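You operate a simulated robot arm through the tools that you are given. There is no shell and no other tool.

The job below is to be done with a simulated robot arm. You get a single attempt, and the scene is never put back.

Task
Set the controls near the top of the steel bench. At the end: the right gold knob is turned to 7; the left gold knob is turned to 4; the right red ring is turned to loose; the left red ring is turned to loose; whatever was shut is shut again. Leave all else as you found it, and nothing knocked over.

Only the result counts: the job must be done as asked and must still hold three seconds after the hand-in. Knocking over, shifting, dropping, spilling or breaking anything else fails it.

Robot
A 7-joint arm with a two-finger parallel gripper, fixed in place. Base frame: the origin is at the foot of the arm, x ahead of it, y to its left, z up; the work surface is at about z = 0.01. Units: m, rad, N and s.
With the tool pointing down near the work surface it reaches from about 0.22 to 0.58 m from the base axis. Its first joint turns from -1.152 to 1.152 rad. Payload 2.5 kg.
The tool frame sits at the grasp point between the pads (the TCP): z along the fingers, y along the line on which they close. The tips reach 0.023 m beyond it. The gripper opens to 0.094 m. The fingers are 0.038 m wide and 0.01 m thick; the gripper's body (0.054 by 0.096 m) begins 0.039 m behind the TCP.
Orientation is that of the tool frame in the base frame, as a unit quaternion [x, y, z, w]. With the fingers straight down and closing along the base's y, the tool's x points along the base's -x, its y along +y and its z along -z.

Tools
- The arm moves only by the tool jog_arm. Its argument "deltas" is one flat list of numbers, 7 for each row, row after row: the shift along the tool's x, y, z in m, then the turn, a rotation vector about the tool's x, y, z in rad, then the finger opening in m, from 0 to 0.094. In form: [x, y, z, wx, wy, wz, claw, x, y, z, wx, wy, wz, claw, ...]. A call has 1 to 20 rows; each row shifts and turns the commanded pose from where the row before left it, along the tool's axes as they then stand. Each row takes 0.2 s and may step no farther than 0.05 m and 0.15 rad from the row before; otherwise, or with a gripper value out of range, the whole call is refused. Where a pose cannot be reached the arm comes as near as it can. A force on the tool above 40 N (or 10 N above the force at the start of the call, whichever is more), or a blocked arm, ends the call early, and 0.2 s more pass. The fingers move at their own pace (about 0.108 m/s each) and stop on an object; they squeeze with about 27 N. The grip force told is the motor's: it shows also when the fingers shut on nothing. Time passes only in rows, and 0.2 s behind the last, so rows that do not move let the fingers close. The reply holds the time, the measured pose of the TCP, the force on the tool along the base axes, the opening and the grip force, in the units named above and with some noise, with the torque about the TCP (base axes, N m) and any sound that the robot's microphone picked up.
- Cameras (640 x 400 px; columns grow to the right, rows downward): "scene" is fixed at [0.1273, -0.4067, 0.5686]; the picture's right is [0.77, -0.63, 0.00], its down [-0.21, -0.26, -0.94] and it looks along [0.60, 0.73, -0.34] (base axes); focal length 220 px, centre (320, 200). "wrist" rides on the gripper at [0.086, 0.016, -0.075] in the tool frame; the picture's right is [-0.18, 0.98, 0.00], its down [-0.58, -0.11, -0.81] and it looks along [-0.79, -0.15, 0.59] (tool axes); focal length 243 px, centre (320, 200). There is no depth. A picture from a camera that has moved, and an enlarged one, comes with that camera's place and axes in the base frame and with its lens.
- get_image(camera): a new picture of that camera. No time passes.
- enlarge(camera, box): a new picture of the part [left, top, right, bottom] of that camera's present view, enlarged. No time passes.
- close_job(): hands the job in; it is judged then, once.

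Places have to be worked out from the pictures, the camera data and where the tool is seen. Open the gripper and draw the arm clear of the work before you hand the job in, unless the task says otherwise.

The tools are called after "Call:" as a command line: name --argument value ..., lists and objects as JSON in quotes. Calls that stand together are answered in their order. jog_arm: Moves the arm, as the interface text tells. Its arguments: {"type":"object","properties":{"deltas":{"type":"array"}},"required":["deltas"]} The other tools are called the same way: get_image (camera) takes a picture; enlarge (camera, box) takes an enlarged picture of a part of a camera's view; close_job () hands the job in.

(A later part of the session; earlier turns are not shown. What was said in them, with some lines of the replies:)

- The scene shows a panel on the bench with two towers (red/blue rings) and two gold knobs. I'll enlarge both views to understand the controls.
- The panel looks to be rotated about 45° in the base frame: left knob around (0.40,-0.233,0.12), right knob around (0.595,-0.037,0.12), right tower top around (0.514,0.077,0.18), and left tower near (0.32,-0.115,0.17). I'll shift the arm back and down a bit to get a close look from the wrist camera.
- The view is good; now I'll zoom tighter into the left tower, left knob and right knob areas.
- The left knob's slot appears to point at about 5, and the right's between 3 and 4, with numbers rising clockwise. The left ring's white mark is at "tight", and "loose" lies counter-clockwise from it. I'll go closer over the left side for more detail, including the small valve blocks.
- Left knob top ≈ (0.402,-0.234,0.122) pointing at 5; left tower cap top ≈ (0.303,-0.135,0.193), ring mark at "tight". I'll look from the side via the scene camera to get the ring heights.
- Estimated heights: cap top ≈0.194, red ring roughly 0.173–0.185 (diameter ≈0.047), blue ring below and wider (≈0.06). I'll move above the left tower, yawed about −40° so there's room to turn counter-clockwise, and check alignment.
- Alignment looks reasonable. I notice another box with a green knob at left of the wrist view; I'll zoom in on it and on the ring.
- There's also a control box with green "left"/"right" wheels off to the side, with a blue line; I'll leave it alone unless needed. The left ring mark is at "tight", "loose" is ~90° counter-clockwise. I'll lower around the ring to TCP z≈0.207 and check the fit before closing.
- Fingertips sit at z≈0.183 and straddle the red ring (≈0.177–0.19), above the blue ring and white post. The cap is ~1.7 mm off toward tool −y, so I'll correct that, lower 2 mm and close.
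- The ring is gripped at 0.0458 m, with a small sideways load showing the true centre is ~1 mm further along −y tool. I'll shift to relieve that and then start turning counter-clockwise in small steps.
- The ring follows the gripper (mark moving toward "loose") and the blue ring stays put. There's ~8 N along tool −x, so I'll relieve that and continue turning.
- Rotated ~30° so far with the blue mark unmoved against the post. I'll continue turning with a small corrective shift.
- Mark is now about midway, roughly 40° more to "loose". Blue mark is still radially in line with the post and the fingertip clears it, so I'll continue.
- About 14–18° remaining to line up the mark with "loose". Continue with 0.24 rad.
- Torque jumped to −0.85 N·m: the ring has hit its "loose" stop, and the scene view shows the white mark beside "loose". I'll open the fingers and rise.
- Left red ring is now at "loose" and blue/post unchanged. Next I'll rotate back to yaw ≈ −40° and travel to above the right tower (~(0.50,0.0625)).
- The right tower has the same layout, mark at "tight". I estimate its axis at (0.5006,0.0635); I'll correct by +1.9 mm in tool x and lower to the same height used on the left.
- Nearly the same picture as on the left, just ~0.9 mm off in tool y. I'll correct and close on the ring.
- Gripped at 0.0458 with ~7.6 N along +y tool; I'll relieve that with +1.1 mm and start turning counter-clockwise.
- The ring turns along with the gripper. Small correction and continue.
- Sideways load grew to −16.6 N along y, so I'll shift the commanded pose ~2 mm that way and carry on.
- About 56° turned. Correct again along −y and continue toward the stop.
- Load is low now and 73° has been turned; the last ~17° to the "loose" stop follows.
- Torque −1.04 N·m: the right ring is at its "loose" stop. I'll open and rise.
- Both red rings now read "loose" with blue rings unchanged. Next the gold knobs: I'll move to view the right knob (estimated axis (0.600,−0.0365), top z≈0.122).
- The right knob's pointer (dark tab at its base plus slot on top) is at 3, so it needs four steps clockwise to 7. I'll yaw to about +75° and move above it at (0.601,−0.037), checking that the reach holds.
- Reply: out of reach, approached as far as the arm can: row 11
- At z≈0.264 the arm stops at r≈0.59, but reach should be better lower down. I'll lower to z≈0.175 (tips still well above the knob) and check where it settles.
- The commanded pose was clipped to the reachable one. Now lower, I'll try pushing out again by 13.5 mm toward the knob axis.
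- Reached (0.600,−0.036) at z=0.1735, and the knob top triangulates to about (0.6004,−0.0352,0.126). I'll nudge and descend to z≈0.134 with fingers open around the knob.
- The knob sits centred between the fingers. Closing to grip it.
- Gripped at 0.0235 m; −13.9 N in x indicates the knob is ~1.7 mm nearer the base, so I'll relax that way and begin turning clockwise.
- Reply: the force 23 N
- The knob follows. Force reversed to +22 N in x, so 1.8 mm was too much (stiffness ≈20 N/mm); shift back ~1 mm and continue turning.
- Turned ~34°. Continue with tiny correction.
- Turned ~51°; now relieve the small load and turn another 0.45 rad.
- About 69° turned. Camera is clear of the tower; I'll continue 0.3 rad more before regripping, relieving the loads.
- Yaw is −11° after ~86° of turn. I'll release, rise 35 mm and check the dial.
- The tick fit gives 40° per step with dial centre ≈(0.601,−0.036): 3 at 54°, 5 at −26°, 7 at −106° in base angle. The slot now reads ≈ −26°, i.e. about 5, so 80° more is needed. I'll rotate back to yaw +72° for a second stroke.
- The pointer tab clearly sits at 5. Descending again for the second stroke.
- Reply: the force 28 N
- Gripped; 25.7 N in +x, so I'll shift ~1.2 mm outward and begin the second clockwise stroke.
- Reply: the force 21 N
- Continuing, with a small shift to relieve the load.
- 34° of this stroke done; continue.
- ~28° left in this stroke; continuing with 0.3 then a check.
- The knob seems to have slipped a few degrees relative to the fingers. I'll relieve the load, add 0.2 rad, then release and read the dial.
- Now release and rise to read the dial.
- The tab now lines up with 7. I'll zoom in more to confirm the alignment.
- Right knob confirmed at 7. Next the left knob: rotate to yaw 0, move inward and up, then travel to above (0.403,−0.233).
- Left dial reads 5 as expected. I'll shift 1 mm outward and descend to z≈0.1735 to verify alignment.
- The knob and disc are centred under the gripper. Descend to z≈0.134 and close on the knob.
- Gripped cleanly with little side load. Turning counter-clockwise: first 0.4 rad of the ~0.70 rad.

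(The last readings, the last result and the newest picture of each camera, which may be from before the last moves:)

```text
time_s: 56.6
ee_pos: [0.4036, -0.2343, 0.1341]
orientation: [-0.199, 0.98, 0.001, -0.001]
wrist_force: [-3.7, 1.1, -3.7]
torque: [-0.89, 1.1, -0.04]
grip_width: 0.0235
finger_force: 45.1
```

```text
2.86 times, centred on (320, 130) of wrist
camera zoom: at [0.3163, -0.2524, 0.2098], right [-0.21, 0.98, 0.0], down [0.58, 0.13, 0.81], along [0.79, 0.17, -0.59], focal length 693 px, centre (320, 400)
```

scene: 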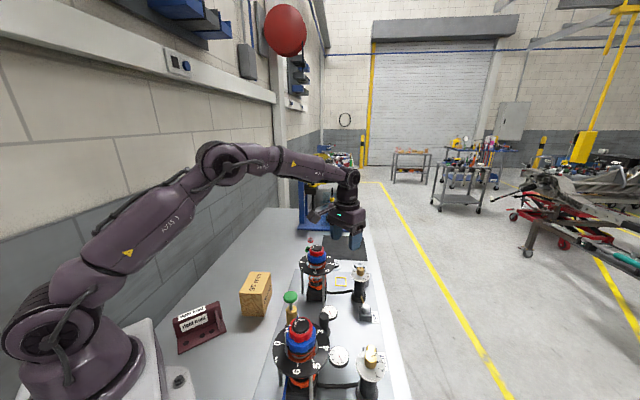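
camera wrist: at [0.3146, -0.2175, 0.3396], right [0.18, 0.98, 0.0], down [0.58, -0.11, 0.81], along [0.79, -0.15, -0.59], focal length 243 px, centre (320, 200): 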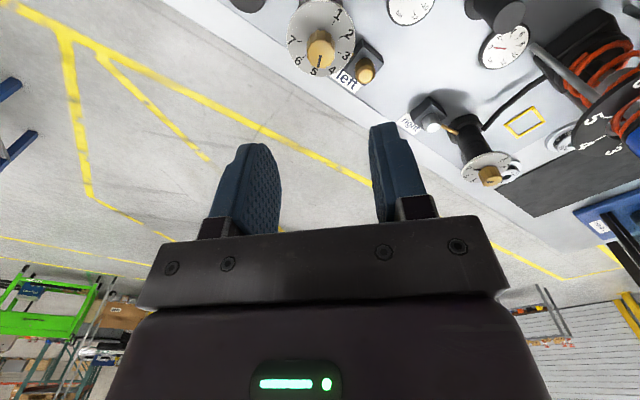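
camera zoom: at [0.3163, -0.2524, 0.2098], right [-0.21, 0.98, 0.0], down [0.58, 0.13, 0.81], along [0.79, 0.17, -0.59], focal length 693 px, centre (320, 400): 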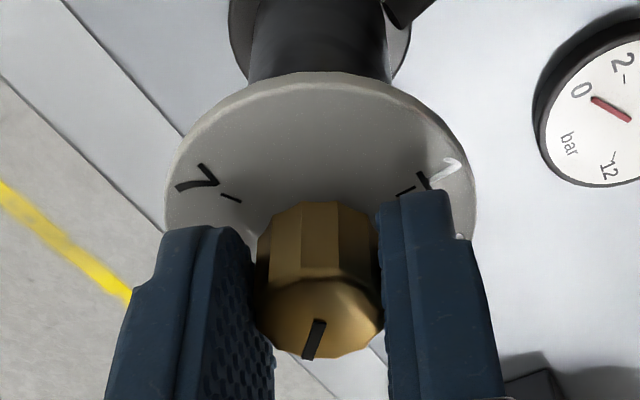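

The knob follows without slip. Turn the remaining 0.3 rad to reach 4.

Call:
jog_arm --deltas '[0, 0, 0, 0, 0, -0.1, 0.01, 0, 0, 0, 0, 0, -0.1, 0.01, 0, 0, 0, 0, 0, -0.1, 0.01, 0, 0, 0, 0, 0, 0, 0.01]'

Call:
enlarge --camera "wrist" --box '[220, 60, 420, 200]'

```text
time_s: 57.6
ee_pos: [0.4024, -0.2339, 0.1343]
orientation: [-0.342, 0.94, 0.001, -0.001]
wrist_force: [-20.1, 3.5, 0.7]
torque: [0.24, -0.41, 0.01]
grip_width: 0.0238
finger_force: 45.2
```

```text
2.86 times, centred on (320, 130) of wrist
camera zoom: at [0.326, -0.2772, 0.2098], right [-0.49, 0.87, 0.0], down [0.52, 0.29, 0.81], along [0.7, 0.4, -0.59], focal length 693 px, centre (320, 400)
```

zoom: 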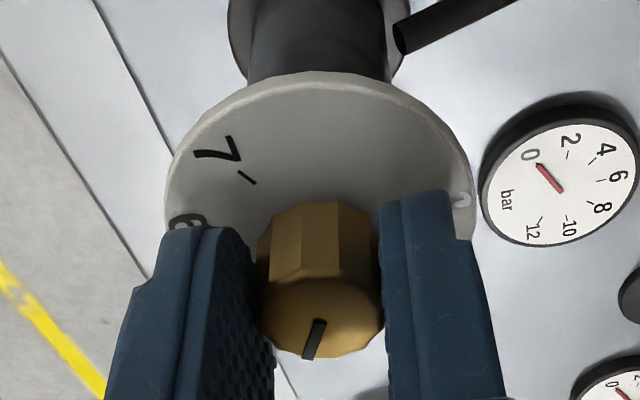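

Yaw went 0 → 40° with the knob. Release, rise and read the dial.

Call:
jog_arm --deltas '[0, 0, 0, 0, 0, 0, 0.05, 0, 0, 0, 0, 0, 0, 0.05, 0, 0, -0.02, 0, 0, 0, 0.05, 0, 0, -0.03, 0, 0, 0, 0.05, 0, 0, 0, 0, 0, 0, 0.05]'

Call:
enlarge --camera "wrist" --box '[240, 50, 400, 170]'

Call:
enlarge --camera "scene" --box '[345, 335, 405, 375]'

```text
time_s: 58.8
ee_pos: [0.4031, -0.2345, 0.184]
orientation: [-0.343, 0.939, 0.0, 0.001]
wrist_force: [0.6, -0.3, 1.1]
torque: [0.01, 0.01, 0.04]
grip_width: 0.0501
finger_force: 0.0
```

```text
3.33 times, centred on (320, 110) of wrist
camera zoom: at [0.3267, -0.2777, 0.2599], right [-0.49, 0.87, 0.0], down [0.51, 0.29, 0.81], along [0.7, 0.4, -0.59], focal length 809 px, centre (320, 500)
```

zoom: 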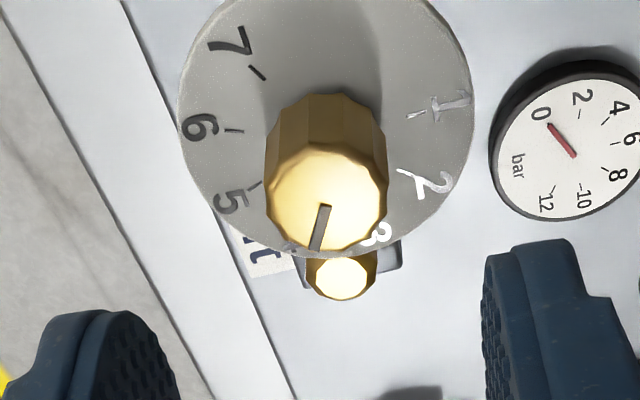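

```text
10.00 times, centred on (375, 355) of scene
camera zoom: at [0.1273, -0.4067, 0.5686], right [0.77, -0.63, 0.0], down [-0.21, -0.26, -0.94], along [0.6, 0.73, -0.34], focal length 2202 px, centre (-230, -1350)
```

zoom: 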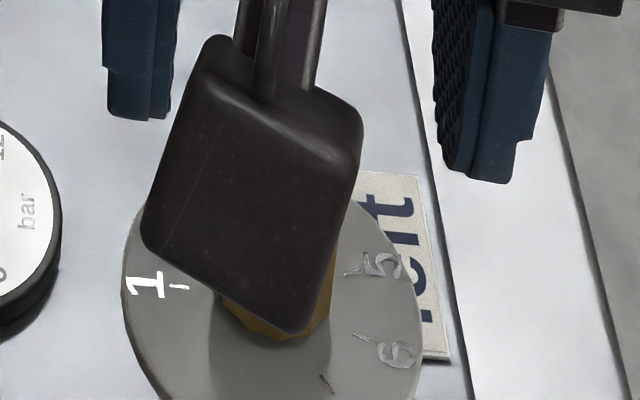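

The slot appears aimed at 4 but the tab is hidden. I'll rise and rotate for a clearer view.

Call:
jog_arm --deltas '[0, 0, -0.04, 0, 0, 0, 0.05, 0, 0, -0.04, 0, 0, 0, 0.05, 0, 0, 0, 0, 0, 0.14, 0.05, 0, 0, 0, 0, 0, 0.14, 0.05, 0, 0, 0, 0, 0, 0.14, 0.05, 0, 0, 0, 0, 0, 0.14, 0.05, 0, 0, 0, 0, 0, 0.14, 0.05, 0, 0, 0, 0, 0, 0, 0.05]'

Call:
enlarge --camera "wrist" --box '[280, 20, 360, 80]'

Call:
enlarge --camera "scene" --box '[345, 335, 405, 375]'

```text
time_s: 60.6
ee_pos: [0.4038, -0.2348, 0.2654]
orientation: [0.001, 1.0, 0.0, 0.0]
wrist_force: [-0.7, 0.5, 0.3]
torque: [0.01, -0.03, -0.02]
grip_width: 0.0501
finger_force: 0.1
```

```text
6.67 times, centred on (320, 50) of wrist
camera zoom: at [0.3169, -0.2178, 0.34], right [0.19, 0.98, 0.0], down [0.58, -0.11, 0.81], along [0.79, -0.15, -0.59], focal length 1618 px, centre (320, 1200)
```

zoom: 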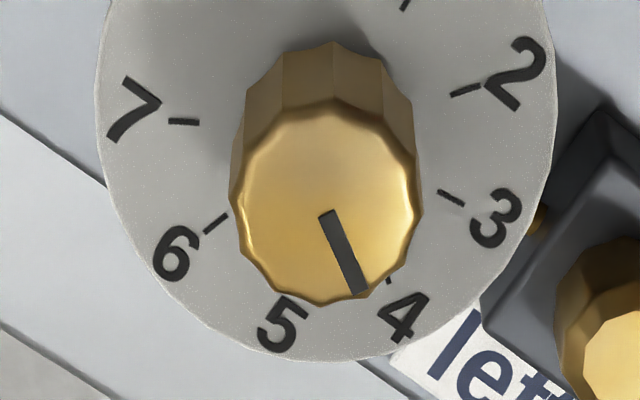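

```text
10.00 times, centred on (375, 355) of scene
camera zoom: at [0.1273, -0.4067, 0.5686], right [0.77, -0.63, 0.0], down [-0.21, -0.26, -0.94], along [0.6, 0.73, -0.34], focal length 2202 px, centre (-230, -1350)
```

zoom: 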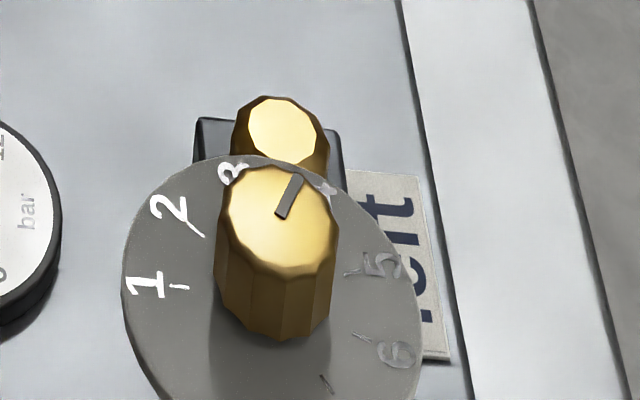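

The slot angle computes to ≈13° versus tick 4 at ≈14°, so the left knob is at 4. I'll open the gripper, withdraw up to near the start pose and verify everything.

Call:
jog_arm --deltas '[0, 0, -0.04, 0, 0, 0, 0.06, 0.0133, 0.0223, -0.0373, 0, 0, 0, 0.094, 0.0133, 0.0223, -0.0373, 0, 0, 0, 0.094, 0.0133, 0.0223, -0.0373, 0, 0, 0, 0.094, 0.0133, 0.0223, -0.0373, 0, 0, 0, 0.094, 0.0133, 0.0223, -0.0373, 0, 0, 0, 0.094, 0.0135, 0.022, 0, 0, 0, 0, 0.094, 0, 0, 0, 0, 0, 0, 0.094]'

Call:
get_image --camera "scene"

Call:
enlarge --camera "scene" --box '[220, 220, 420, 400]'

Call:
enlarge --camera "wrist" --box '[180, 0, 560, 200]'

Call:
enlarge --camera "scene" --box '[280, 230, 400, 330]'

Call:
enlarge --camera "scene" --box '[250, 300, 410, 400]'

```text
time_s: 62.4
ee_pos: [0.3217, -0.1014, 0.494]
orientation: [0.0, 1.0, -0.001, 0.0]
wrist_force: [-0.6, -0.1, -0.1]
torque: [-0.03, 0.02, -0.01]
grip_width: 0.094
finger_force: 0.1
```

```text
taken
```

scene: 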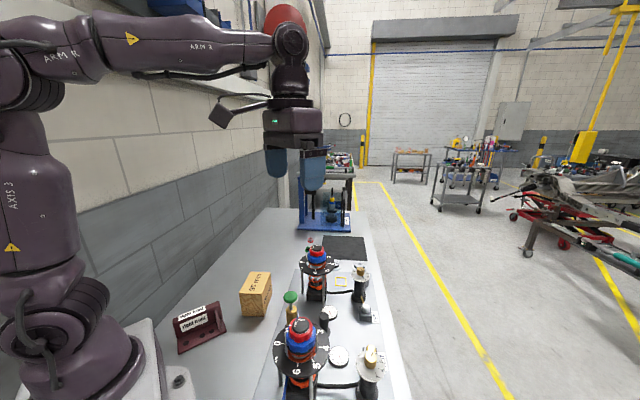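

```text
2.22 times, centred on (320, 310) of scene
camera zoom: at [0.1273, -0.4067, 0.5686], right [0.77, -0.63, 0.0], down [-0.21, -0.26, -0.94], along [0.6, 0.73, -0.34], focal length 489 px, centre (320, -44)
```

zoom: 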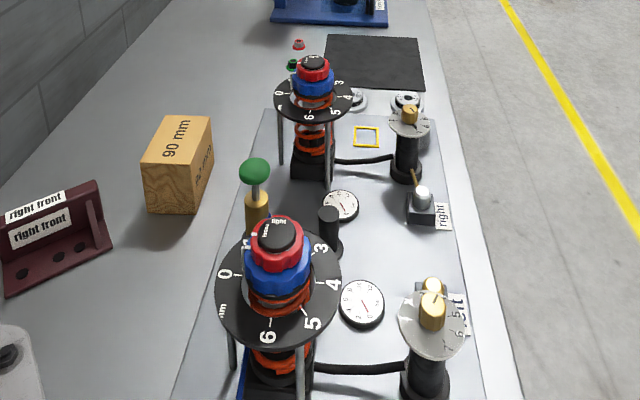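

```text
1.68 times, centred on (370, 100) of wrist
camera zoom: at [0.2356, -0.0846, 0.5687], right [0.18, 0.98, 0.0], down [0.58, -0.11, 0.81], along [0.79, -0.15, -0.59], focal length 409 px, centre (236, 368)
```

zoom: 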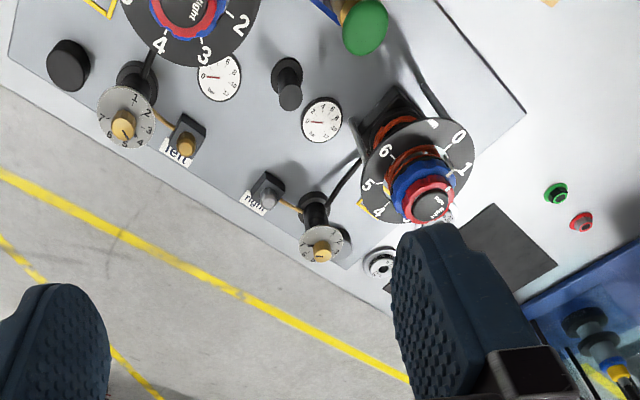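

```text
4.00 times, centred on (340, 280) of scene
camera zoom: at [0.1273, -0.4067, 0.5686], right [0.77, -0.63, 0.0], down [-0.21, -0.26, -0.94], along [0.6, 0.73, -0.34], focal length 881 px, centre (240, -120)
```

zoom: 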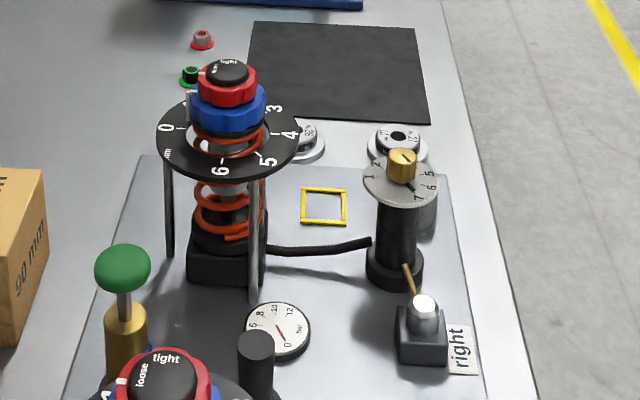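

```text
4.00 times, centred on (330, 350) of scene
camera zoom: at [0.1273, -0.4067, 0.5686], right [0.77, -0.63, 0.0], down [-0.21, -0.26, -0.94], along [0.6, 0.73, -0.34], focal length 881 px, centre (280, -400)
```

zoom: 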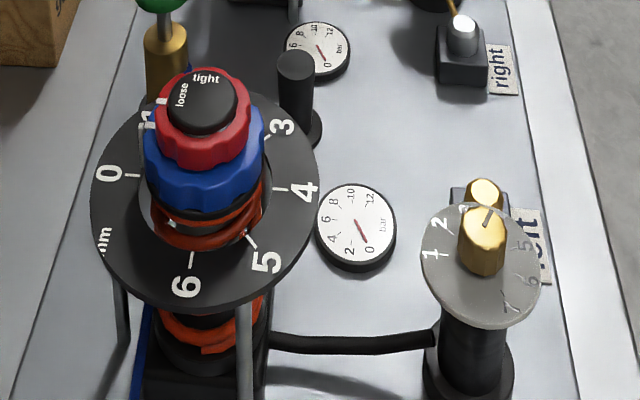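

Everything looks in place. One last zoom at both rings and knobs to confirm before handing in.

Call:
enlarge --camera "scene" --box '[296, 238, 340, 268]'

Call:
enlarge --camera "scene" --box '[340, 258, 385, 288]'

Call:
enlarge --camera "scene" --box '[265, 305, 345, 365]'

```text
13.33 times, centred on (318, 253) of scene
camera zoom: at [0.1273, -0.4067, 0.5686], right [0.77, -0.63, 0.0], down [-0.21, -0.26, -0.94], along [0.6, 0.73, -0.34], focal length 2936 px, centre (347, -507)
```

zoom: 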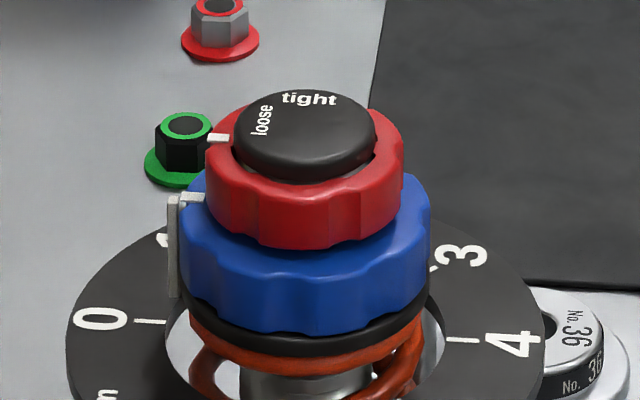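

```text
13.33 times, centred on (362, 273) of scene
camera zoom: at [0.1273, -0.4067, 0.5686], right [0.77, -0.63, 0.0], down [-0.21, -0.26, -0.94], along [0.6, 0.73, -0.34], focal length 2936 px, centre (-247, -773)
```

zoom: 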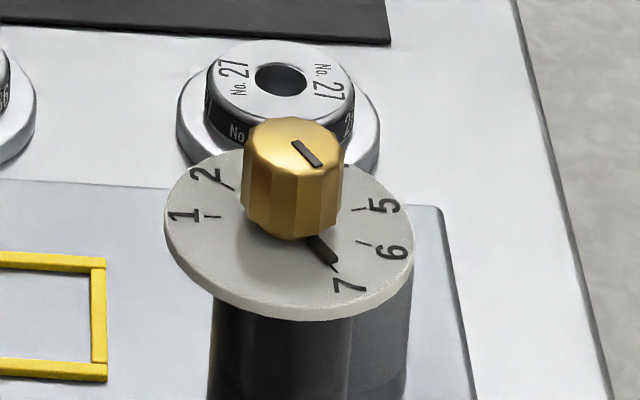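

```text
6.67 times, centred on (305, 335) of scene
camera zoom: at [0.1273, -0.4067, 0.5686], right [0.77, -0.63, 0.0], down [-0.21, -0.26, -0.94], along [0.6, 0.73, -0.34], focal length 1468 px, centre (420, -700)
```

zoom: 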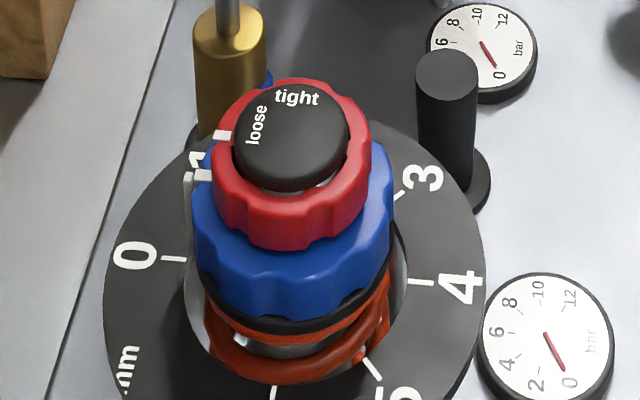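

Both ring marks sit at "loose", the blue rings still line up with their posts, the right knob is at 7, and the left knob is at 4. I opened nothing that needs shutting again. The arm is clear and the gripper open, so I'm handing in.

Call:
close_job

```text
The job is handed in.
```

The job is handed in, and all four controls are set as asked. I haven't seen the judged result. The settings below come from the last camera views before hand-in.

| Control | Was | Now | How I know |
|---|---|---|---|
| Right gold knob | 3 | 7 | The pointer tab lines up with the 7 tick. |
| Left gold knob | 5 | 4 | The slot is at about 13°, and the 4 tick is at about 14°. I couldn't see the pointer tab itself. |
| Right red ring | tight | loose | I turned it to its end stop; the white mark is beside "loose". |
| Left red ring | tight | loose | I turned it to its end stop; the white mark is beside "loose". |

- **Left and right:** I went by the labels on the panel. "Left" is the side nearer the scene camera, which is the opposite of the robot's own left.
- **Shut items:** The controls turned freely, so I opened nothing and had nothing to shut again. There is also a side box with green "left" and "right" wheels; I didn't touch it.
- **Everything else:** The blue rings still line up with their posts, and the gauges look the same as at the start. Nothing was knocked over. The arm is back near its start pose with the gripper open.
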